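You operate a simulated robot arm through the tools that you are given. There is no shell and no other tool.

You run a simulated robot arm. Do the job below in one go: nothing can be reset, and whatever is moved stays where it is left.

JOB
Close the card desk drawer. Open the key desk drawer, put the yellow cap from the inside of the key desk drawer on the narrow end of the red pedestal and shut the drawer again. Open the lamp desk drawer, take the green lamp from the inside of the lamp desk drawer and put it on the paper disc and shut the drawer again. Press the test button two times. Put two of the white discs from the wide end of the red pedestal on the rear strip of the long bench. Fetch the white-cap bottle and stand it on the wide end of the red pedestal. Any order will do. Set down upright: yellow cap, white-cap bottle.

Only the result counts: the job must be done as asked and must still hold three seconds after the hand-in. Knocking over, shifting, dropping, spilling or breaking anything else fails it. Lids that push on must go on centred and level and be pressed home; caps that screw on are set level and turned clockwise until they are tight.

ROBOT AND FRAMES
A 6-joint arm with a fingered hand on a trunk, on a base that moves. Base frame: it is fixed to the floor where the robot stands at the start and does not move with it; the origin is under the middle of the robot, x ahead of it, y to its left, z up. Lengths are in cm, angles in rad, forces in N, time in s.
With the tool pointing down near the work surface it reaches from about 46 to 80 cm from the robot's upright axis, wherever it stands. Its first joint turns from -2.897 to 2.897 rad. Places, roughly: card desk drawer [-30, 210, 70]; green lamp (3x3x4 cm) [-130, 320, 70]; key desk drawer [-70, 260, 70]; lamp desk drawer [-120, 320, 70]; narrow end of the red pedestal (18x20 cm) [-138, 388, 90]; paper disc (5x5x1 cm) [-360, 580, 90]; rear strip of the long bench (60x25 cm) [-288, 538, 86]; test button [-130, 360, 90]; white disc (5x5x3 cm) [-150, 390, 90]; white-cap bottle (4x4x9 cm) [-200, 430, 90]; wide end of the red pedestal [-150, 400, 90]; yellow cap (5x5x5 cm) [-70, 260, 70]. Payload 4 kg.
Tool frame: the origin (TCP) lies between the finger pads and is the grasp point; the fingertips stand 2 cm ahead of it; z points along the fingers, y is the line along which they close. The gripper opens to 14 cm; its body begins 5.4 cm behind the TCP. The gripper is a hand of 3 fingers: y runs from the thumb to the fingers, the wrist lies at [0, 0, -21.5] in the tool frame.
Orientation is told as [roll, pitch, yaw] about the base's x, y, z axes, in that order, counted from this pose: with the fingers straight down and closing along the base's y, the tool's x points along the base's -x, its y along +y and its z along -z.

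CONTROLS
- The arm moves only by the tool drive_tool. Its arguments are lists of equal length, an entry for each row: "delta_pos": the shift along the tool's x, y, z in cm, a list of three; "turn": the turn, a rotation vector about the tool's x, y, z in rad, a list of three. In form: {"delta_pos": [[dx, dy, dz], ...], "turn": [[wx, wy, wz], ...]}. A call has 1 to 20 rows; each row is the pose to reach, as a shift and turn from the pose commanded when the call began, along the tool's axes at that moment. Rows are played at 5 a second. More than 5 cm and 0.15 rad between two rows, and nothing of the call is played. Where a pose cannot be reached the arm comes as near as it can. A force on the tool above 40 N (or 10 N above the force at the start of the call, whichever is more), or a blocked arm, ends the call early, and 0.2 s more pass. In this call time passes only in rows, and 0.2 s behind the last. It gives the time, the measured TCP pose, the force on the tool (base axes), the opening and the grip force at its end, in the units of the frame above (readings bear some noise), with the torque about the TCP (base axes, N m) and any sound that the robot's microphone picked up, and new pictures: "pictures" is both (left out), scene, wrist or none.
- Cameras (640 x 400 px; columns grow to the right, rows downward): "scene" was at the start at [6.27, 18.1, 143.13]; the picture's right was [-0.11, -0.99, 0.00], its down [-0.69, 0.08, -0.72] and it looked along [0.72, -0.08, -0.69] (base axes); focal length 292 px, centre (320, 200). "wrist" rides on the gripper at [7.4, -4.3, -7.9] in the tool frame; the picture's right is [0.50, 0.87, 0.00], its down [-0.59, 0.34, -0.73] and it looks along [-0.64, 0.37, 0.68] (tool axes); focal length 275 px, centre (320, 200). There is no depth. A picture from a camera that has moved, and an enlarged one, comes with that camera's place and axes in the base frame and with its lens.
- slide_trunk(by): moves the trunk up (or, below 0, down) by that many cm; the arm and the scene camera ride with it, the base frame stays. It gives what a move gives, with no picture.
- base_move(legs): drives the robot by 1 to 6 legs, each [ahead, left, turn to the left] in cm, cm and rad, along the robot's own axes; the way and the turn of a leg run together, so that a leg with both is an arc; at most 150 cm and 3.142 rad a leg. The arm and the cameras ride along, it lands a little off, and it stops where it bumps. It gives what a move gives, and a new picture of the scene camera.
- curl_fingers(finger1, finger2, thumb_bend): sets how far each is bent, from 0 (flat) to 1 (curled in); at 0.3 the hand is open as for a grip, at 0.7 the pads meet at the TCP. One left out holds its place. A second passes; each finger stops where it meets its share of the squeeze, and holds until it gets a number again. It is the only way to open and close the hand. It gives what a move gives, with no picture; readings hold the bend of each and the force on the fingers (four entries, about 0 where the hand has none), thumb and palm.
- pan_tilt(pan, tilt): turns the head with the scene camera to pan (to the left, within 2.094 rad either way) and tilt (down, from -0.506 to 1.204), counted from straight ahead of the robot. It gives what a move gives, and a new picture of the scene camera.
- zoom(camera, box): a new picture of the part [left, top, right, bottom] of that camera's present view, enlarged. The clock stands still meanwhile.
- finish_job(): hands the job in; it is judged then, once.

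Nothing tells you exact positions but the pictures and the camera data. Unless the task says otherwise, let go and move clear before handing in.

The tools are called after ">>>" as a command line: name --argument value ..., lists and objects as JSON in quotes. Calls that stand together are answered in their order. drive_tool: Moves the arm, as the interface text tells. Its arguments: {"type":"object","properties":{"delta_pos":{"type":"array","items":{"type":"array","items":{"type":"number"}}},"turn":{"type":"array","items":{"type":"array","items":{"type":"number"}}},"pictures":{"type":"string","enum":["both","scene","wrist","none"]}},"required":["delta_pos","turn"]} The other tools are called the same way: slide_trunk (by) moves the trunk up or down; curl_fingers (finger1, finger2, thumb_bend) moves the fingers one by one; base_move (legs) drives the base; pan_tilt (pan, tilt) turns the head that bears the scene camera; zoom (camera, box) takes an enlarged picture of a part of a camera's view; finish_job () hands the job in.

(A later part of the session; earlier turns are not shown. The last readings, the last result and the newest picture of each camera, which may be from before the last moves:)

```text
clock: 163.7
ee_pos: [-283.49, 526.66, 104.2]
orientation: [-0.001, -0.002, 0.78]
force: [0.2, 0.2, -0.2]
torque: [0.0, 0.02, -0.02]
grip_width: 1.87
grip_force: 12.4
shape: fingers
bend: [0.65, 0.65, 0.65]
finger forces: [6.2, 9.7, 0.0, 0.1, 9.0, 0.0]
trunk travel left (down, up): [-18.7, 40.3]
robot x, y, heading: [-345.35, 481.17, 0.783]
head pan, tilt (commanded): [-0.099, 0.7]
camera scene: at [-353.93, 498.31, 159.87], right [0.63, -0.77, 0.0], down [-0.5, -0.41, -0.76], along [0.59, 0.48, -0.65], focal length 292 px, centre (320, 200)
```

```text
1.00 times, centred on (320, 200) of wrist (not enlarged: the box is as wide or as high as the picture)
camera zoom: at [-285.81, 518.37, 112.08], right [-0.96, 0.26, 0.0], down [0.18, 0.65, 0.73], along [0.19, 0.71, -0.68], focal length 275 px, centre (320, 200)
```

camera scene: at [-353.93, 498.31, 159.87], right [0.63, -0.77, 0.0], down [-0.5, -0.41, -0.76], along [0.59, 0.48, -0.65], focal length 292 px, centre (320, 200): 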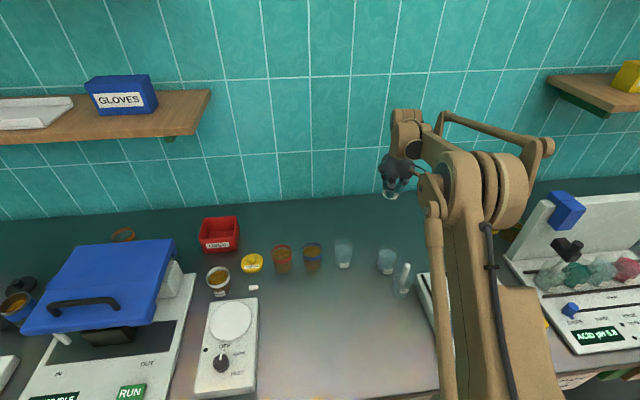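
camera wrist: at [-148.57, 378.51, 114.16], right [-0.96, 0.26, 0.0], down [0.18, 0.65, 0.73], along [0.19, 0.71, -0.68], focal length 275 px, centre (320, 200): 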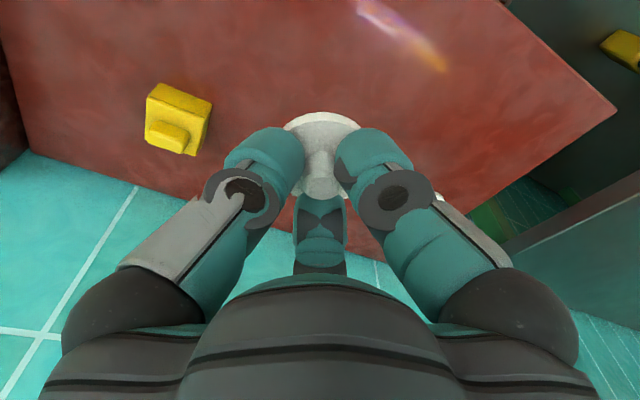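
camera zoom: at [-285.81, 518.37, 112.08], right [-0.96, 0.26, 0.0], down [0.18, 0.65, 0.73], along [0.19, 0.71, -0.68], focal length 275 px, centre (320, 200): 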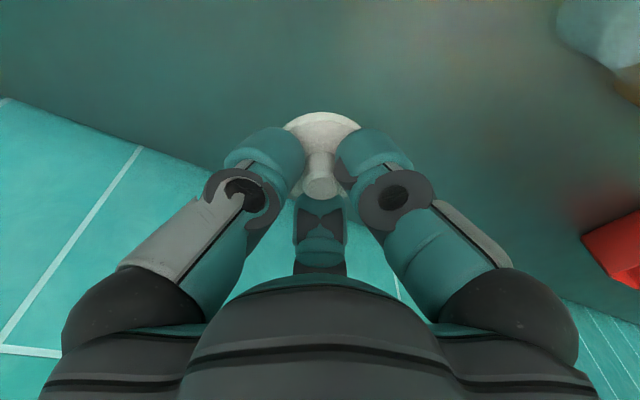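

Over a clear spot. Lowering the disc toward the bench surface.

>>> drive_tool --delta_pos '[[0, 0, 3], [0, 0, 6], [0, 0, 9], [0, 0, 12], [0, 0, 13.5]]' --turn '[[0, 0, 0], [0, 0, 0], [0, 0, 0], [0, 0, 0], [0, 0, 0]]' --pictures "wrist"

>>> drive_tool --delta_pos '[[0, 0, 0.4], [0, 0, 0.8]]' --turn '[[0, 0, 0], [0, 0, 0]]' --pictures "none"

```text
clock: 164.9
ee_pos: [-283.64, 526.5, 90.62]
orientation: [0.001, 0.0, 0.781]
force: [-1.0, 0.4, -0.1]
torque: [0.01, 0.03, -0.01]
grip_width: 1.83
grip_force: 12.7
shape: fingers
bend: [0.65, 0.65, 0.65]
finger forces: [6.3, 9.8, 0.1, 0.0, 8.8, 0.1]
trunk travel left (down, up): [-18.7, 40.3]
robot x, y, heading: [-345.6, 480.95, 0.788]
head pan, tilt (commanded): [-0.099, 0.7]
camera wrist: at [-285.75, 518.35, 98.58], right [-0.96, 0.26, 0.0], down [0.18, 0.65, 0.73], along [0.19, 0.71, -0.68], focal length 275 px, centre (320, 200)
```

wrist: 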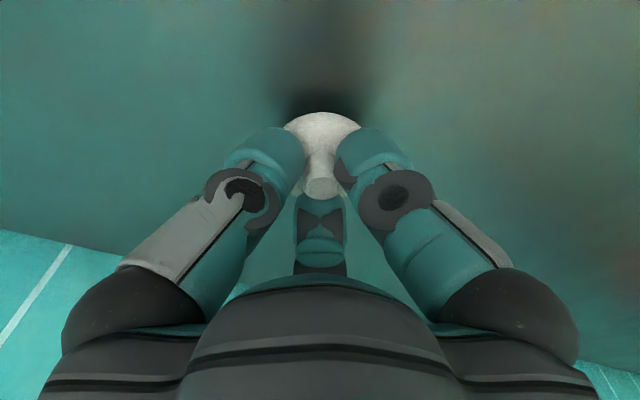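

```text
clock: 165.5
ee_pos: [-283.67, 526.52, 89.72]
orientation: [-0.001, 0.001, 0.783]
force: [-0.2, -1.0, -1.1]
torque: [-0.01, 0.01, -0.01]
grip_width: 1.84
grip_force: 12.9
shape: fingers
bend: [0.65, 0.65, 0.65]
finger forces: [6.3, 9.7, 0.0, 0.0, 8.8, 0.1]
trunk travel left (down, up): [-18.7, 40.3]
robot x, y, heading: [-346.01, 481.17, 0.781]
head pan, tilt (commanded): [-0.099, 0.7]
```

>>> drive_tool --delta_pos '[[0, 0, 0.3], [0, 0, 0.6]]' --turn '[[0, 0, 0], [0, 0, 0]]' --pictures "none"

>>> drive_tool --delta_pos '[[0, 0, 0.2], [0, 0, 0.4]]' --turn '[[0, 0, 0], [0, 0, 0]]' --pictures "wrist"

```text
clock: 166.1
ee_pos: [-283.62, 526.55, 89.22]
orientation: [0.0, -0.001, 0.781]
force: [0.0, 0.3, -0.7]
torque: [0.01, 0.0, 0.01]
grip_width: 1.84
grip_force: 11.9
shape: fingers
bend: [0.65, 0.65, 0.65]
finger forces: [6.3, 9.7, 0.0, 0.1, 8.8, 0.0]
trunk travel left (down, up): [-18.7, 40.3]
robot x, y, heading: [-345.56, 480.48, 0.786]
head pan, tilt (commanded): [-0.099, 0.7]
```

```text
clock: 166.7
ee_pos: [-283.77, 526.45, 89.0]
orientation: [0.001, -0.004, 0.782]
force: [4.6, 2.9, 21.2]
torque: [0.14, -0.13, 0.04]
grip_width: 1.78
grip_force: 19.2
shape: fingers
bend: [0.65, 0.65, 0.65]
finger forces: [7.1, 20.0, 0.1, 0.0, 11.3, 0.0]
trunk travel left (down, up): [-18.7, 40.3]
robot x, y, heading: [-346.03, 481.41, 0.785]
head pan, tilt (commanded): [-0.099, 0.7]
camera wrist: at [-285.87, 518.31, 96.94], right [-0.96, 0.26, 0.0], down [0.18, 0.65, 0.74], along [0.19, 0.71, -0.68], focal length 275 px, centre (320, 200)
```

wrist: 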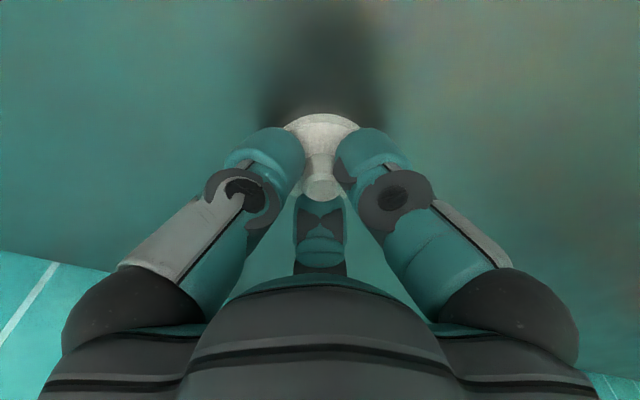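

Contact at 21 N. I'll ease up slightly, open the fingers and lift away.

>>> drive_tool --delta_pos '[[0, 0, -0.25]]' --turn '[[0, 0, 0]]' --pictures "none"

>>> curl_fingers --finger1 0.53 --finger2 0.53 --thumb_bend 0.53

>>> drive_tool --delta_pos '[[0, 0, -0.6], [0, 0, -1.5], [0, 0, -3], [0, 0, -6], [0, 0, -10], [0, 0, -14]]' --turn '[[0, 0, 0], [0, 0, 0], [0, 0, 0], [0, 0, 0], [0, 0, 0], [0, 0, 0]]' --pictures "both"

>>> zoom --camera "scene" --box '[300, 150, 460, 250]'

```text
clock: 167.1
ee_pos: [-283.67, 526.61, 89.18]
orientation: [0.001, 0.0, 0.782]
force: [0.1, 0.4, 0.7]
torque: [-0.02, -0.06, 0.01]
grip_width: 1.83
grip_force: 13.6
shape: fingers
bend: [0.65, 0.65, 0.65]
finger forces: [7.0, 11.4, 0.0, 0.1, 9.4, 0.1]
trunk travel left (down, up): [-18.7, 40.3]
robot x, y, heading: [-345.79, 480.68, 0.779]
head pan, tilt (commanded): [-0.099, 0.7]
```

```text
clock: 168.1
ee_pos: [-283.61, 526.58, 89.2]
orientation: [-0.002, 0.001, 0.781]
force: [0.3, 0.3, 0.8]
torque: [0.01, 0.0, 0.02]
grip_width: 5.4
grip_force: 0.0
shape: fingers
bend: [0.53, 0.53, 0.53]
finger forces: [0.1, 0.0, 0.1, 0.1, 0.1, 0.0]
trunk travel left (down, up): [-18.7, 40.3]
robot x, y, heading: [-345.79, 480.9, 0.782]
head pan, tilt (commanded): [-0.099, 0.7]
```

```text
clock: 169.5
ee_pos: [-283.61, 526.5, 103.18]
orientation: [-0.001, 0.0, 0.782]
force: [0.8, -0.7, -1.1]
torque: [-0.01, 0.02, -0.01]
grip_width: 5.39
grip_force: 0.1
shape: fingers
bend: [0.53, 0.53, 0.53]
finger forces: [0.0, 0.0, 0.1, 0.1, 0.1, 0.0]
trunk travel left (down, up): [-18.7, 40.3]
robot x, y, heading: [-345.57, 480.69, 0.781]
head pan, tilt (commanded): [-0.099, 0.7]
camera scene: at [-353.97, 498.28, 159.88], right [0.63, -0.77, 0.0], down [-0.5, -0.41, -0.76], along [0.59, 0.48, -0.64], focal length 292 px, centre (320, 200)
camera wrist: at [-285.79, 518.3, 111.15], right [-0.96, 0.26, 0.0], down [0.18, 0.65, 0.73], along [0.19, 0.71, -0.68], focal length 275 px, centre (320, 200)
```

scene: 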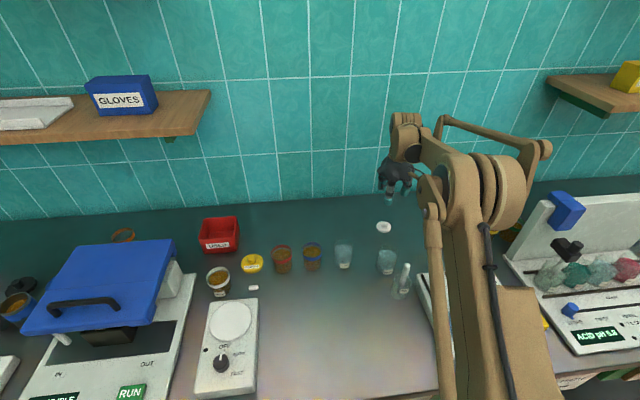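
wrist: 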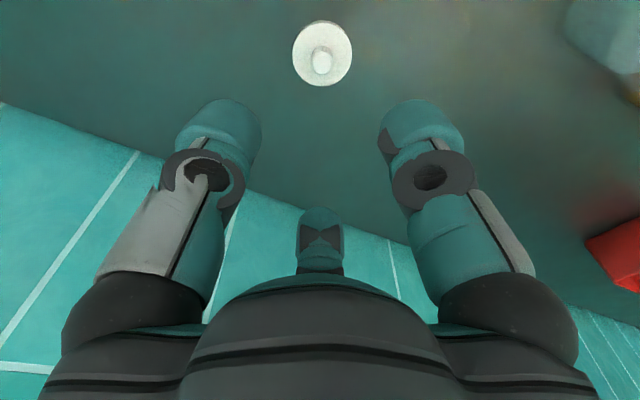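

```text
4.00 times, centred on (380, 200) of scene
camera zoom: at [-353.97, 498.28, 159.88], right [0.63, -0.77, 0.0], down [-0.5, -0.41, -0.76], along [0.59, 0.48, -0.64], focal length 1167 px, centre (80, 200)
```

zoom: 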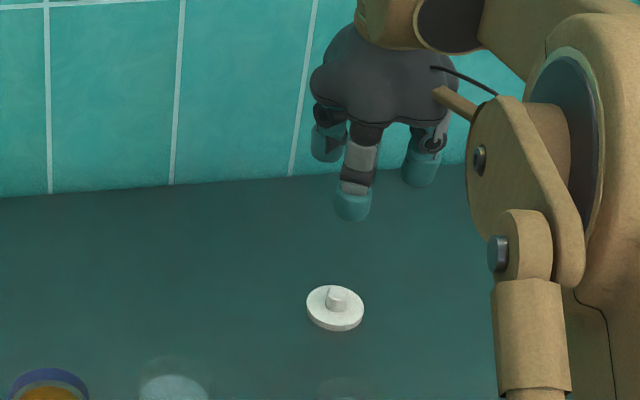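

The first disc is placed. While here, I'll look for the paper disc on the left part of the bench.

>>> slide_trunk --by 30

>>> pan_tilt --pan 0.55 --tilt 0.85

>>> zoom --camera "scene" --box '[80, 80, 280, 205]'

>>> zoom --camera "scene" --box '[200, 100, 400, 225]'

```text
clock: 172.5
ee_pos: [-283.57, 526.55, 133.12]
orientation: [0.001, 0.001, 0.781]
force: [-0.5, 0.4, -0.6]
torque: [-0.01, -0.04, -0.02]
grip_width: 5.39
grip_force: 0.1
shape: fingers
bend: [0.53, 0.53, 0.53]
finger forces: [0.0, 0.1, 0.1, 0.1, 0.0, 0.0]
trunk travel left (down, up): [-48.7, 10.3]
robot x, y, heading: [-345.56, 481.19, 0.783]
head pan, tilt (commanded): [-0.099, 0.7]
```

```text
clock: 173.6
ee_pos: [-283.54, 526.56, 133.03]
orientation: [0.0, 0.0, 0.78]
force: [0.5, 0.8, 0.5]
torque: [0.0, 0.01, -0.01]
grip_width: 5.4
grip_force: 0.0
shape: fingers
bend: [0.53, 0.53, 0.53]
finger forces: [0.1, 0.1, 0.0, 0.1, 0.0, 0.0]
trunk travel left (down, up): [-48.7, 10.3]
robot x, y, heading: [-345.77, 480.75, 0.784]
head pan, tilt (commanded): [0.55, 0.85]
camera scene: at [-358.66, 500.55, 188.66], right [0.97, -0.24, 0.0], down [-0.18, -0.73, -0.66], along [0.16, 0.64, -0.75], focal length 292 px, centre (320, 200)
```

scene: 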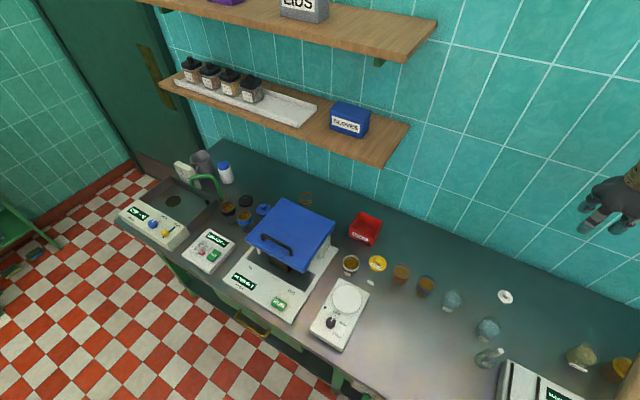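

```text
3.20 times, centred on (180, 142) of scene
camera zoom: at [-358.66, 500.55, 188.66], right [0.97, -0.24, 0.0], down [-0.18, -0.73, -0.66], along [0.16, 0.64, -0.75], focal length 934 px, centre (768, 384)
```

zoom: 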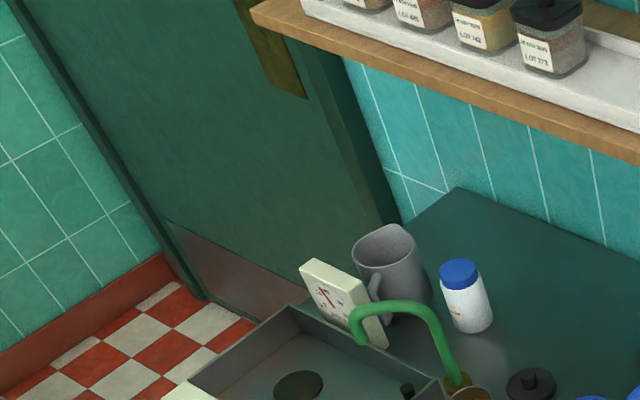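

```text
3.20 times, centred on (300, 162) of scene
camera zoom: at [-358.66, 500.55, 188.66], right [0.97, -0.24, 0.0], down [-0.18, -0.73, -0.66], along [0.16, 0.64, -0.75], focal length 934 px, centre (384, 320)
```

zoom: 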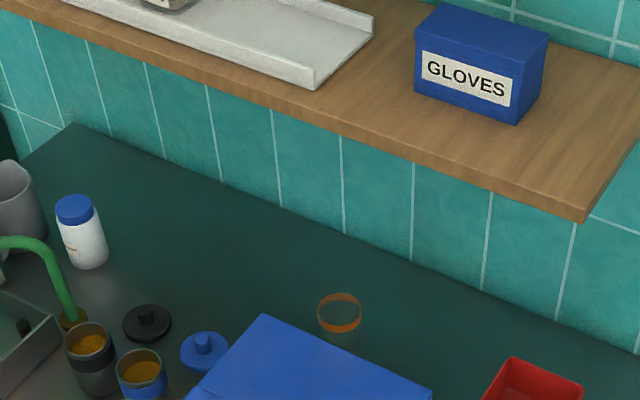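

The paper disc isn't obvious; the listed spot falls under or near the blue-lidded filter device. I'll back away and look from lower and from the left.

>>> base_move --legs '[[-50, 0, 0], [0, 70, 0]]'

>>> slide_trunk --by -35

>>> pan_tilt --pan 0.0 --tilt 0.35

>>> zoom --camera "scene" --box '[150, 180, 390, 330]'

```text
clock: 179.9
ee_pos: [-368.2, 540.34, 133.11]
orientation: [-0.001, 0.001, 0.781]
force: [-0.7, 0.7, 0.6]
torque: [0.0, -0.02, 0.0]
grip_width: 5.43
grip_force: 0.1
shape: fingers
bend: [0.53, 0.53, 0.53]
finger forces: [0.0, 0.0, 0.0, 0.0, 0.0, 0.1]
trunk travel left (down, up): [-48.7, 10.3]
robot x, y, heading: [-430.35, 494.16, 0.783]
head pan, tilt (commanded): [0.55, 0.85]
camera scene: at [-443.4, 514.29, 188.65], right [0.97, -0.23, 0.0], down [-0.18, -0.73, -0.66], along [0.15, 0.64, -0.75], focal length 292 px, centre (320, 200)
```

scene: 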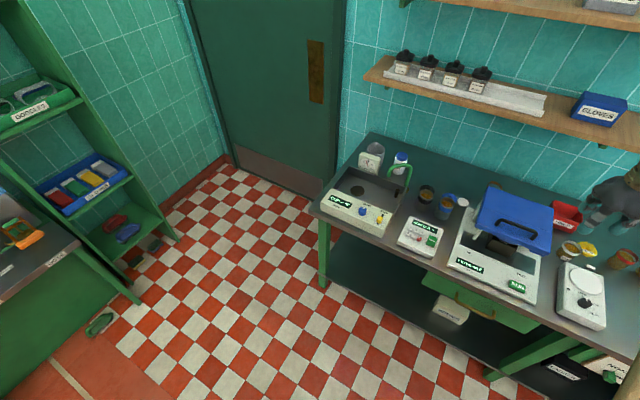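

```text
clock: 183.3
ee_pos: [-368.21, 540.25, 98.24]
orientation: [0.001, 0.002, 0.781]
force: [0.7, 0.0, -0.4]
torque: [0.03, 0.0, 0.0]
grip_width: 5.38
grip_force: 0.0
shape: fingers
bend: [0.53, 0.53, 0.53]
finger forces: [0.1, 0.0, 0.1, 0.0, 0.1, 0.0]
trunk travel left (down, up): [-13.7, 45.3]
robot x, y, heading: [-430.45, 494.82, 0.786]
head pan, tilt (commanded): [0.55, 0.85]
```

```text
clock: 184.3
ee_pos: [-368.28, 540.2, 98.12]
orientation: [0.0, 0.001, 0.782]
force: [-0.1, -0.1, 0.2]
torque: [-0.01, -0.01, -0.02]
grip_width: 5.44
grip_force: 0.1
shape: fingers
bend: [0.53, 0.53, 0.53]
finger forces: [0.0, 0.0, 0.0, 0.0, 0.0, 0.0]
trunk travel left (down, up): [-13.7, 45.3]
robot x, y, heading: [-430.44, 495.04, 0.787]
head pan, tilt (commanded): [0.0, 0.351]
camera scene: at [-438.61, 513.23, 158.01], right [0.71, -0.71, 0.0], down [-0.24, -0.24, -0.94], along [0.66, 0.66, -0.34], focal length 292 px, centre (320, 200)
```

scene: 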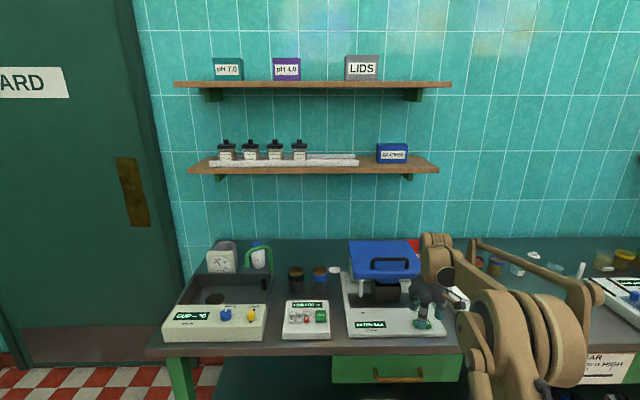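

```text
2.67 times, centred on (270, 255) of scene
camera zoom: at [-438.61, 513.23, 158.01], right [0.71, -0.71, 0.0], down [-0.24, -0.24, -0.94], along [0.66, 0.66, -0.34], focal length 778 px, centre (453, 53)
```

zoom: 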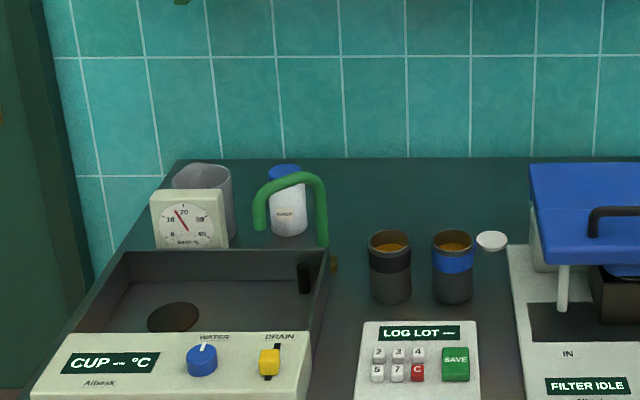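

There is a small white disc left of the blue-lidded device, matching the listed position of the paper disc. I'll zoom in on it.

>>> zoom --camera "scene" --box '[300, 245, 380, 295]'

>>> pan_tilt --pan 0.0 --tilt 0.7

>>> zoom --camera "scene" --box '[280, 130, 400, 205]'

```text
8.00 times, centred on (340, 270) of scene
camera zoom: at [-438.61, 513.23, 158.01], right [0.71, -0.71, 0.0], down [-0.24, -0.24, -0.94], along [0.66, 0.66, -0.34], focal length 2334 px, centre (160, -360)
```

zoom: 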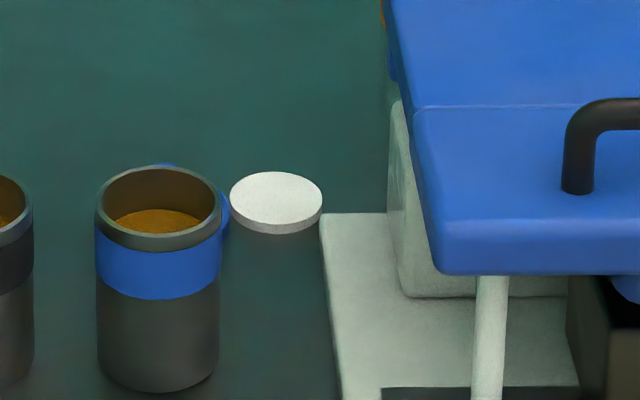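

```text
clock: 185.1
ee_pos: [-368.24, 540.25, 98.1]
orientation: [0.001, 0.0, 0.781]
force: [-0.4, -0.2, 0.1]
torque: [0.01, -0.02, 0.01]
grip_width: 5.42
grip_force: 0.1
shape: fingers
bend: [0.53, 0.53, 0.53]
finger forces: [0.1, 0.0, 0.0, 0.0, 0.1, 0.0]
trunk travel left (down, up): [-13.7, 45.3]
robot x, y, heading: [-430.54, 494.35, 0.787]
head pan, tilt (commanded): [0.0, 0.7]
camera scene: at [-439.18, 512.65, 154.89], right [0.71, -0.71, 0.0], down [-0.46, -0.46, -0.77], along [0.54, 0.54, -0.64], focal length 292 px, centre (320, 200)
```

scene: 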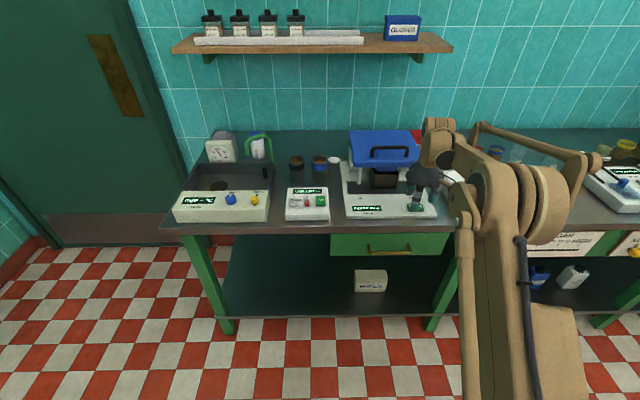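

```text
5.33 times, centred on (340, 168) of scene
camera zoom: at [-439.18, 512.65, 154.89], right [0.71, -0.71, 0.0], down [-0.46, -0.46, -0.77], along [0.54, 0.54, -0.64], focal length 1556 px, centre (213, 373)
```

zoom: 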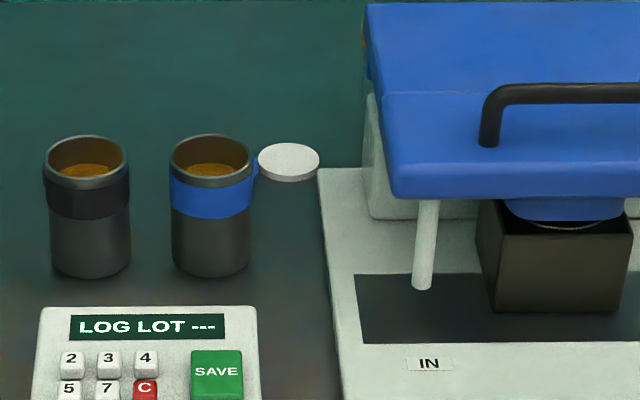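

The paper disc lies at about u 160, v 667 on the bench, beside a blue lid and the filter hood. Next I'll fetch the white-cap bottle: retract the arm and drive back to the right end of the bench.

>>> drive_tool --delta_pos '[[3, 0, -2], [6, 0, -4], [9, 0, -6], [12, 0, -8], [15, 0, -10]]' --turn '[[0, 0, 0], [0, 0, 0], [0, 0, 0], [0, 0, 0], [0, 0, 0]]' --pictures "none"

>>> base_move --legs '[[0, -100, 0], [0, -96, 0]]'

>>> pan_tilt --pan 0.0 --tilt 0.6

>>> zoom --camera "scene" --box '[230, 150, 430, 275]'

```text
clock: 186.3
ee_pos: [-379.14, 529.55, 108.12]
orientation: [-0.001, -0.001, 0.783]
force: [0.3, 0.2, -0.4]
torque: [0.0, -0.04, 0.0]
grip_width: 5.41
grip_force: 0.1
shape: fingers
bend: [0.53, 0.53, 0.53]
finger forces: [0.1, 0.0, 0.0, 0.0, 0.1, 0.0]
trunk travel left (down, up): [-13.7, 45.3]
robot x, y, heading: [-430.58, 494.29, 0.786]
head pan, tilt (commanded): [0.0, 0.7]
```

```text
clock: 196.2
ee_pos: [-240.02, 390.21, 108.02]
orientation: [-0.001, 0.0, 0.774]
force: [0.3, -0.4, -0.1]
torque: [0.0, -0.01, 0.01]
grip_width: 5.41
grip_force: 0.0
shape: fingers
bend: [0.53, 0.53, 0.53]
finger forces: [0.0, 0.0, 0.0, 0.0, 0.0, 0.1]
trunk travel left (down, up): [-13.7, 45.3]
robot x, y, heading: [-291.72, 355.78, 0.777]
head pan, tilt (commanded): [0.0, 0.7]
camera scene: at [-300.37, 373.65, 154.89], right [0.7, -0.71, 0.0], down [-0.46, -0.45, -0.76], along [0.54, 0.54, -0.64], focal length 292 px, centre (320, 200)
```

scene: 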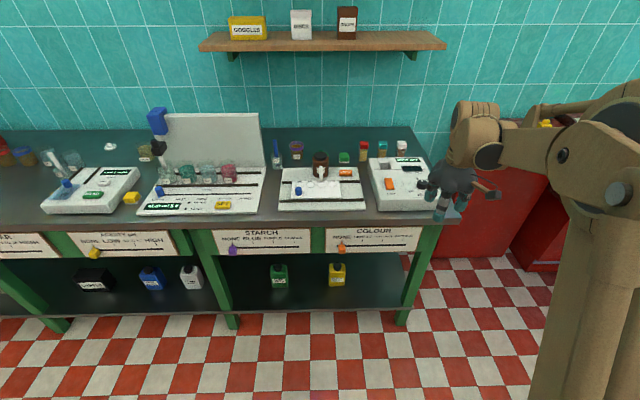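

```text
clock: 196.8
ee_pos: [-239.99, 390.18, 108.1]
orientation: [-0.001, 0.001, 0.774]
force: [0.7, 0.4, 0.0]
torque: [0.0, 0.01, -0.02]
grip_width: 5.39
grip_force: 0.0
shape: fingers
bend: [0.53, 0.53, 0.53]
finger forces: [0.1, 0.0, 0.1, 0.1, 0.0, 0.0]
trunk travel left (down, up): [-13.7, 45.3]
robot x, y, heading: [-291.8, 355.9, 0.781]
head pan, tilt (commanded): [0.0, 0.6]
camera scene: at [-300.14, 373.91, 155.74], right [0.7, -0.71, 0.0], down [-0.4, -0.4, -0.82], along [0.59, 0.58, -0.57], focal length 292 px, centre (320, 200)
```

scene: 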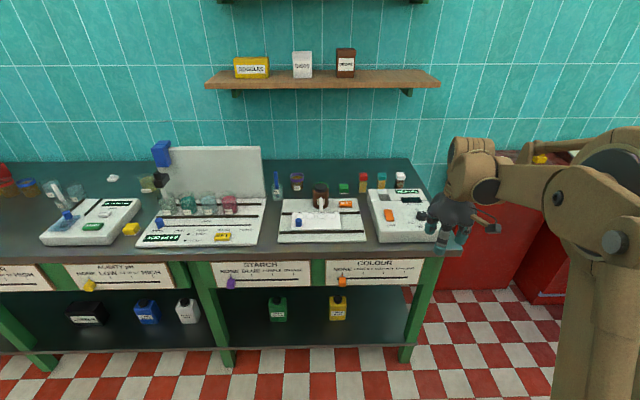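

```text
3.20 times, centred on (330, 212) of scene
camera zoom: at [-300.14, 373.91, 155.74], right [0.7, -0.71, 0.0], down [-0.4, -0.4, -0.82], along [0.59, 0.58, -0.57], focal length 934 px, centre (288, 160)
```

zoom: 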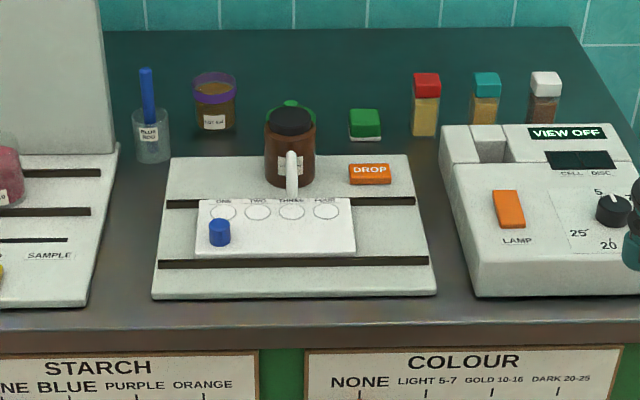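

The white-cap bottle stands behind the "VIEW OFF" device at about u 160.5, v 441.6. I'll advance and position the open hand above it.

>>> base_move --legs '[[43, 0, 0.006]]'

>>> curl_fingers --finger1 0.48 --finger2 0.48 --thumb_bend 0.48

>>> zoom --camera "wrist" --box '[0, 0, 640, 400]'

>>> zoom --camera "scene" --box '[300, 150, 500, 275]'

```text
clock: 199.4
ee_pos: [-209.51, 421.03, 108.17]
orientation: [0.0, -0.001, 0.783]
force: [0.1, 0.1, 0.2]
torque: [0.0, 0.0, -0.01]
grip_width: 5.41
grip_force: 0.1
shape: fingers
bend: [0.53, 0.53, 0.53]
finger forces: [0.1, 0.1, 0.1, 0.1, 0.0, 0.0]
trunk travel left (down, up): [-13.7, 45.3]
robot x, y, heading: [-261.02, 385.69, 0.783]
head pan, tilt (commanded): [0.0, 0.6]
camera scene: at [-269.6, 404.26, 155.74], right [0.71, -0.71, 0.0], down [-0.4, -0.4, -0.82], along [0.58, 0.58, -0.57], focal length 292 px, centre (320, 200)
```

scene: 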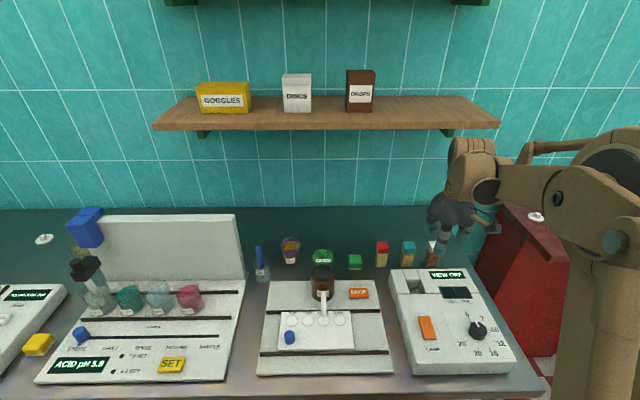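

```text
clock: 200.4
ee_pos: [-209.62, 421.04, 108.07]
orientation: [-0.001, 0.0, 0.781]
force: [0.2, -0.5, -0.3]
torque: [-0.04, 0.02, 0.04]
grip_width: 6.96
grip_force: 0.1
shape: fingers
bend: [0.48, 0.48, 0.48]
finger forces: [0.0, 0.0, 0.0, 0.0, 0.0, 0.0]
trunk travel left (down, up): [-13.7, 45.3]
robot x, y, heading: [-261.21, 385.79, 0.79]
head pan, tilt (commanded): [0.0, 0.6]
```

```text
1.00 times, centred on (320, 200) of wrist (not enlarged: the box is as wide or as high as the picture)
camera zoom: at [-211.82, 412.77, 116.06], right [-0.96, 0.26, 0.0], down [0.18, 0.65, 0.73], along [0.19, 0.71, -0.68], focal length 275 px, centre (320, 200)
```

zoom: 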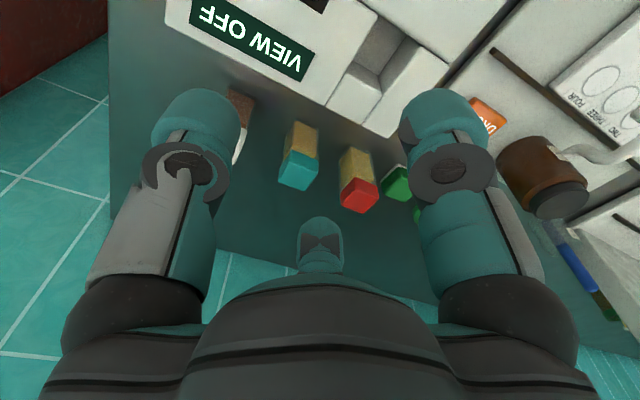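

```text
3.20 times, centred on (400, 212) of scene
camera zoom: at [-269.65, 404.21, 155.74], right [0.71, -0.71, 0.0], down [-0.4, -0.4, -0.82], along [0.58, 0.58, -0.57], focal length 934 px, centre (64, 160)
```

zoom: 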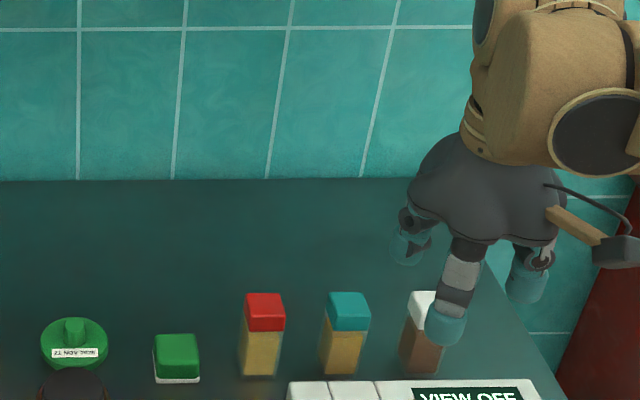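

>>> drive_tool --delta_pos '[[-2.8, -1.1, 0], [-5.6, -2.2, 0], [-8.4, -3.3, 0], [-11.0, -4.3, 0]]' --turn '[[0, 0, 0], [0, 0, 0], [0, 0, 0], [0, 0, 0]]' --pictures "wrist"

>>> zoom --camera "scene" --box '[360, 190, 520, 290]'

```text
clock: 201.4
ee_pos: [-198.69, 425.65, 108.09]
orientation: [0.001, 0.0, 0.781]
force: [-0.5, 0.8, 0.1]
torque: [0.01, 0.0, -0.01]
grip_width: 6.99
grip_force: 0.2
shape: fingers
bend: [0.48, 0.48, 0.48]
finger forces: [0.1, 0.1, 0.1, 0.0, 0.0, 0.1]
trunk travel left (down, up): [-13.7, 45.3]
robot x, y, heading: [-261.14, 386.13, 0.784]
head pan, tilt (commanded): [0.0, 0.6]
camera wrist: at [-200.88, 417.47, 116.01], right [-0.96, 0.26, 0.0], down [0.18, 0.66, 0.73], along [0.19, 0.71, -0.68], focal length 275 px, centre (320, 200)
```

wrist: 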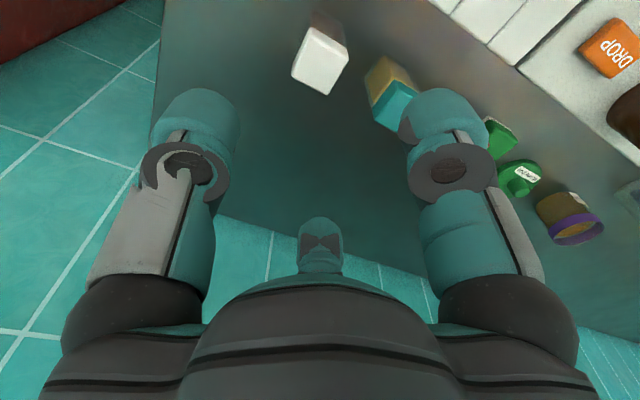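

```text
4.00 times, centred on (440, 240) of scene
camera zoom: at [-269.57, 404.25, 155.74], right [0.71, -0.71, 0.0], down [-0.4, -0.4, -0.82], along [0.58, 0.58, -0.57], focal length 1167 px, centre (-160, 40)
```

zoom: 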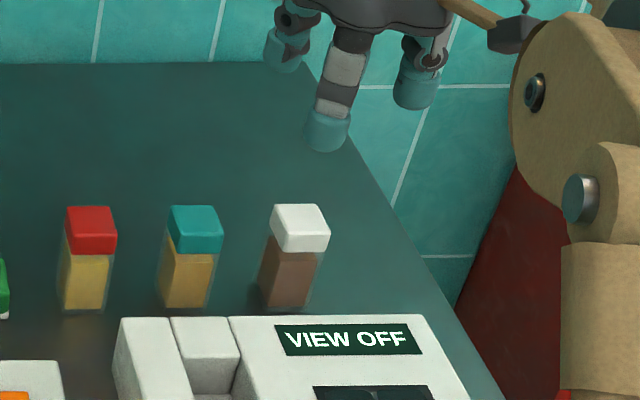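

The bottle is nearly centred under the hand. Descending partway and rechecking.

>>> drive_tool --delta_pos '[[0.5, 0, 3], [0.5, 0, 6], [0.5, 0, 9], [0.5, 0, 10.5]]' --turn '[[0, 0, 0], [0, 0, 0], [0, 0, 0], [0, 0, 0]]' --pictures "wrist"

>>> zoom --camera "scene" --box '[360, 190, 520, 290]'

```text
clock: 202.4
ee_pos: [-199.03, 425.19, 97.74]
orientation: [0.002, 0.001, 0.782]
force: [0.4, 0.3, 0.2]
torque: [-0.02, 0.0, 0.0]
grip_width: 6.98
grip_force: 0.0
shape: fingers
bend: [0.48, 0.48, 0.48]
finger forces: [0.1, 0.0, 0.1, 0.0, 0.0, 0.1]
trunk travel left (down, up): [-13.7, 45.3]
robot x, y, heading: [-261.52, 386.07, 0.786]
head pan, tilt (commanded): [0.0, 0.6]
camera wrist: at [-201.28, 417.04, 105.55], right [-0.96, 0.26, 0.0], down [0.18, 0.65, 0.73], along [0.19, 0.71, -0.68], focal length 275 px, centre (320, 200)
```

wrist: 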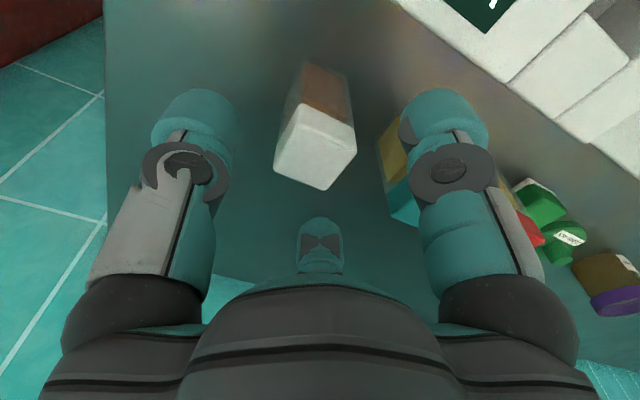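

```text
4.00 times, centred on (440, 240) of scene
camera zoom: at [-269.63, 404.22, 155.74], right [0.71, -0.71, 0.0], down [-0.4, -0.4, -0.82], along [0.58, 0.58, -0.57], focal length 1167 px, centre (-160, 40)
```

zoom: 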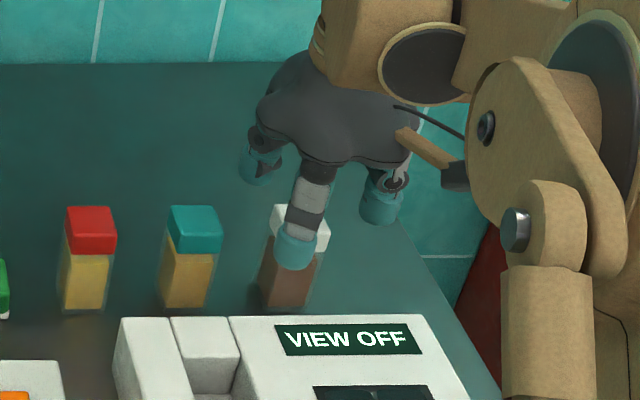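

>>> drive_tool --delta_pos '[[0, 0, 1.5], [0, 0, 3.0], [0, 0, 4.5], [0, 0, 5.5], [0, 0, 6.5]]' --turn '[[0, 0, 0], [0, 0, 0], [0, 0, 0], [0, 0, 0], [0, 0, 0]]' --pictures "wrist"

>>> zoom --camera "scene" --box '[380, 200, 500, 275]'

```text
clock: 203.7
ee_pos: [-199.05, 425.32, 91.03]
orientation: [0.002, 0.0, 0.782]
force: [-0.7, -0.1, 1.2]
torque: [-0.01, -0.03, 0.05]
grip_width: 6.99
grip_force: 0.1
shape: fingers
bend: [0.48, 0.48, 0.48]
finger forces: [0.1, 0.0, 0.1, 0.1, 0.1, 0.0]
trunk travel left (down, up): [-13.7, 45.3]
robot x, y, heading: [-260.86, 386.07, 0.783]
head pan, tilt (commanded): [0.0, 0.6]
camera wrist: at [-201.33, 417.08, 99.06], right [-0.96, 0.26, 0.0], down [0.18, 0.65, 0.73], along [0.19, 0.71, -0.68], focal length 275 px, centre (320, 200)
```

wrist: 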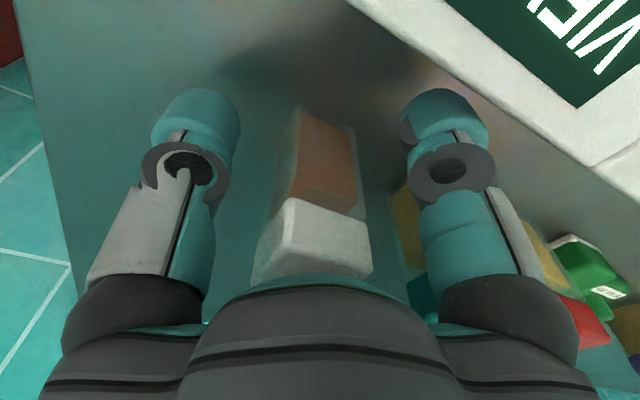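

```text
5.33 times, centred on (440, 238) of scene
camera zoom: at [-269.63, 404.22, 155.74], right [0.71, -0.71, 0.0], down [-0.4, -0.4, -0.82], along [0.58, 0.58, -0.57], focal length 1556 px, centre (-320, 0)
```

zoom: 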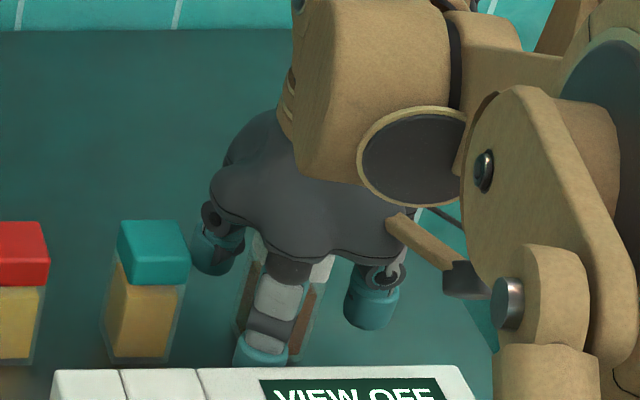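

The bottle body sits between the three fingers. Closing the grip.

>>> curl_fingers --finger1 0.7 --finger2 0.7 --thumb_bend 0.7

>>> zoom --camera "wrist" --box '[0, 0, 640, 400]'

>>> zoom --camera "scene" --box '[380, 200, 500, 275]'

```text
clock: 204.7
ee_pos: [-199.1, 425.23, 91.14]
orientation: [0.001, 0.0, 0.781]
force: [-0.1, 0.5, -0.3]
torque: [-0.01, -0.04, 0.0]
grip_width: 2.61
grip_force: 14.5
shape: fingers
bend: [0.61, 0.59, 0.65]
finger forces: [8.4, 11.0, 0.0, 0.1, 10.4, 0.1]
trunk travel left (down, up): [-13.7, 45.3]
robot x, y, heading: [-261.34, 385.75, 0.789]
head pan, tilt (commanded): [0.0, 0.6]
```

```text
1.00 times, centred on (320, 200) of wrist (not enlarged: the box is as wide or as high as the picture)
camera zoom: at [-201.33, 417.08, 99.06], right [-0.96, 0.26, 0.0], down [0.18, 0.65, 0.73], along [0.19, 0.71, -0.68], focal length 275 px, centre (320, 200)
```

zoom: 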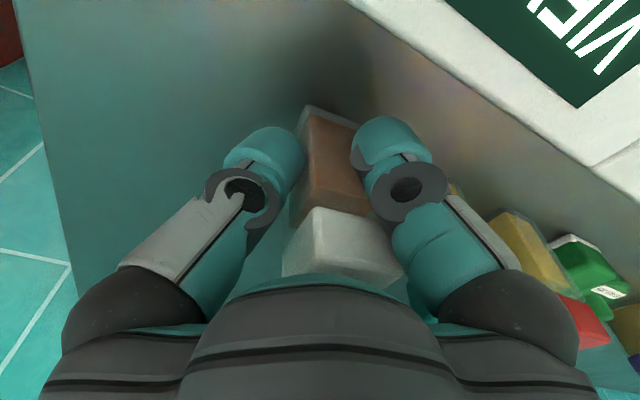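

```text
5.33 times, centred on (440, 238) of scene
camera zoom: at [-269.63, 404.22, 155.74], right [0.71, -0.71, 0.0], down [-0.4, -0.4, -0.82], along [0.58, 0.58, -0.57], focal length 1556 px, centre (-320, 0)
```

zoom: 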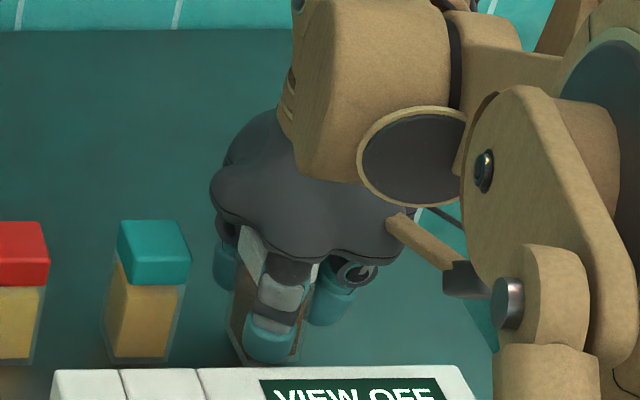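

Gripped evenly with about 10 N per finger. Lifting slowly and checking.

>>> drive_tool --delta_pos '[[0, 0, -0.7], [0, 0, -2], [0, 0, -4], [0, 0, -7], [0, 0, -10], [0, 0, -13]]' --turn '[[0, 0, 0], [0, 0, 0], [0, 0, 0], [0, 0, 0], [0, 0, 0], [0, 0, 0]]' --pictures "both"

>>> zoom --camera "scene" --box '[380, 150, 500, 225]'

```text
clock: 206.1
ee_pos: [-199.28, 425.39, 104.16]
orientation: [0.001, -0.001, 0.781]
force: [-0.4, -0.2, -1.0]
torque: [-0.01, -0.01, 0.02]
grip_width: 2.57
grip_force: 14.0
shape: fingers
bend: [0.61, 0.59, 0.65]
finger forces: [8.4, 10.9, 0.0, 0.1, 10.1, 0.0]
trunk travel left (down, up): [-13.7, 45.3]
robot x, y, heading: [-261.14, 385.98, 0.787]
head pan, tilt (commanded): [0.0, 0.6]
camera scene: at [-269.66, 404.2, 155.75], right [0.71, -0.71, 0.0], down [-0.4, -0.4, -0.82], along [0.58, 0.58, -0.57], focal length 292 px, centre (320, 200)
camera wrist: at [-201.43, 417.16, 112.14], right [-0.96, 0.26, 0.0], down [0.18, 0.65, 0.73], along [0.19, 0.71, -0.68], focal length 275 px, centre (320, 200)
```

scene: 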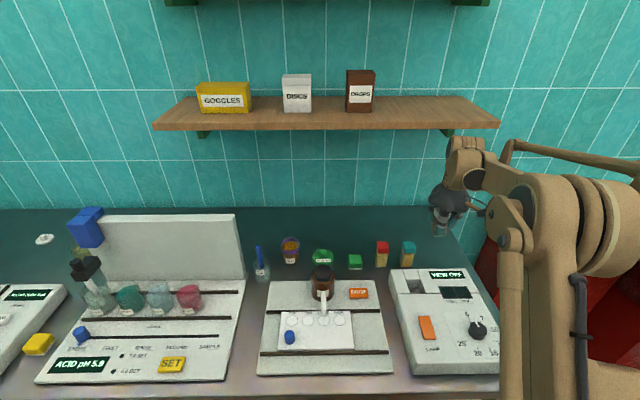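
wrist: 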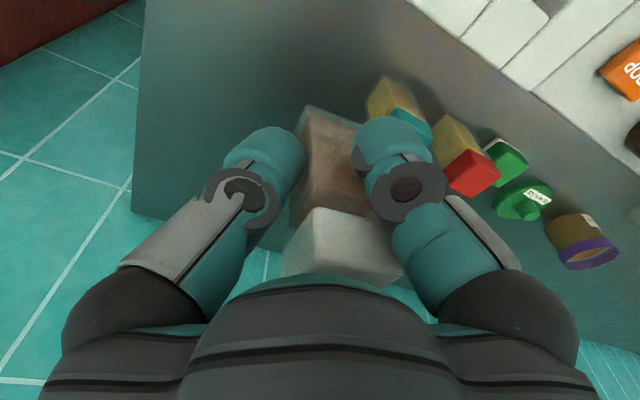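

```text
5.33 times, centred on (440, 188) of scene
camera zoom: at [-269.66, 404.2, 155.75], right [0.71, -0.71, 0.0], down [-0.4, -0.4, -0.82], along [0.58, 0.58, -0.57], focal length 1556 px, centre (-320, 267)
```

zoom: 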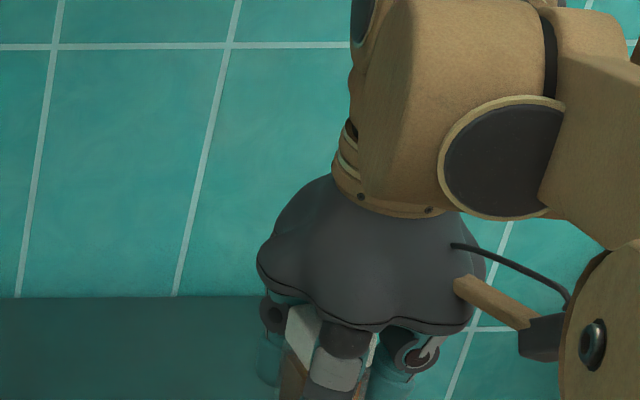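

The bottle is held upright and clear. I'll raise the trunk and strafe right to the pedestal.

>>> slide_trunk --by 12

>>> base_move --legs '[[0, -59.5, 0], [8, 0, 0]]'

>>> pan_tilt --pan -0.1 --tilt 0.75

>>> zoom --camera "wrist" --box '[0, 0, 640, 400]'

```text
clock: 207.6
ee_pos: [-199.26, 425.27, 116.1]
orientation: [0.0, 0.0, 0.783]
force: [-0.4, 0.3, -0.3]
torque: [-0.02, 0.02, -0.04]
grip_width: 2.58
grip_force: 14.7
shape: fingers
bend: [0.61, 0.59, 0.65]
finger forces: [8.5, 11.0, 0.0, 0.0, 10.1, 0.0]
trunk travel left (down, up): [-25.7, 33.3]
robot x, y, heading: [-261.24, 386.02, 0.782]
head pan, tilt (commanded): [0.0, 0.6]
```

```text
clock: 211.6
ee_pos: [-151.12, 388.72, 116.01]
orientation: [0.0, 0.001, 0.782]
force: [-0.6, 0.3, -1.4]
torque: [-0.02, 0.0, 0.06]
grip_width: 2.58
grip_force: 14.8
shape: fingers
bend: [0.61, 0.59, 0.65]
finger forces: [8.4, 11.0, 0.0, 0.0, 10.0, 0.0]
trunk travel left (down, up): [-25.7, 33.3]
robot x, y, heading: [-212.94, 349.59, 0.787]
head pan, tilt (commanded): [0.0, 0.6]
camera scene: at [-221.41, 367.6, 167.73], right [0.71, -0.71, 0.0], down [-0.4, -0.4, -0.82], along [0.58, 0.58, -0.57], focal length 292 px, centre (320, 200)
```

scene: 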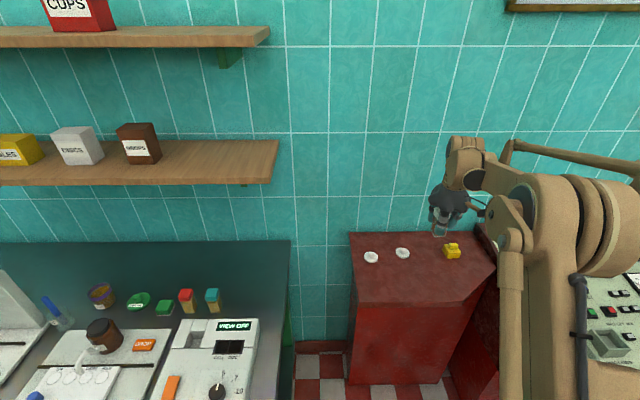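

```text
clock: 212.3
ee_pos: [-151.22, 388.65, 116.13]
orientation: [0.001, 0.0, 0.782]
force: [0.1, -1.0, -0.3]
torque: [0.01, 0.01, -0.01]
grip_width: 2.58
grip_force: 15.1
shape: fingers
bend: [0.61, 0.59, 0.65]
finger forces: [8.4, 10.9, 0.1, 0.0, 10.1, 0.1]
trunk travel left (down, up): [-25.7, 33.3]
robot x, y, heading: [-212.91, 349.31, 0.785]
head pan, tilt (commanded): [-0.099, 0.75]
camera scene: at [-221.42, 366.43, 166.46], right [0.63, -0.77, 0.0], down [-0.53, -0.43, -0.73], along [0.57, 0.46, -0.68], focal length 292 px, centre (320, 200)
```

scene: 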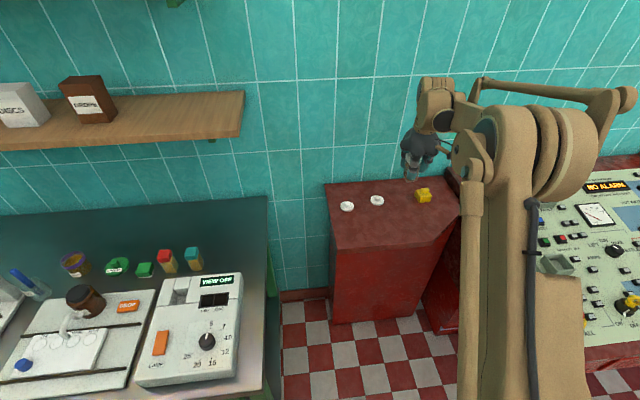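

```text
1.00 times, centred on (320, 200) of wrist (not enlarged: the box is as wide or as high as the picture)
camera zoom: at [-153.34, 380.4, 124.08], right [-0.96, 0.26, 0.0], down [0.18, 0.65, 0.73], along [0.19, 0.71, -0.68], focal length 275 px, centre (320, 200)
```

zoom: 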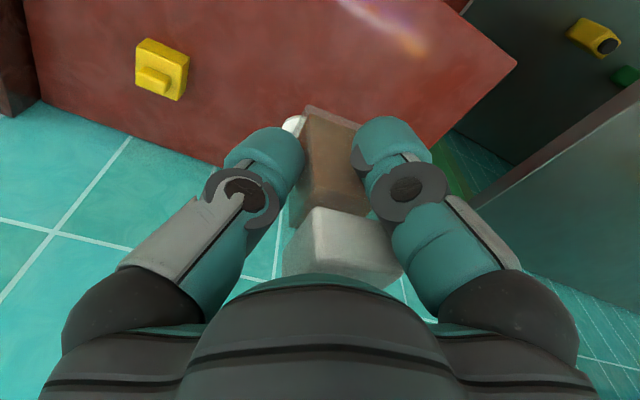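

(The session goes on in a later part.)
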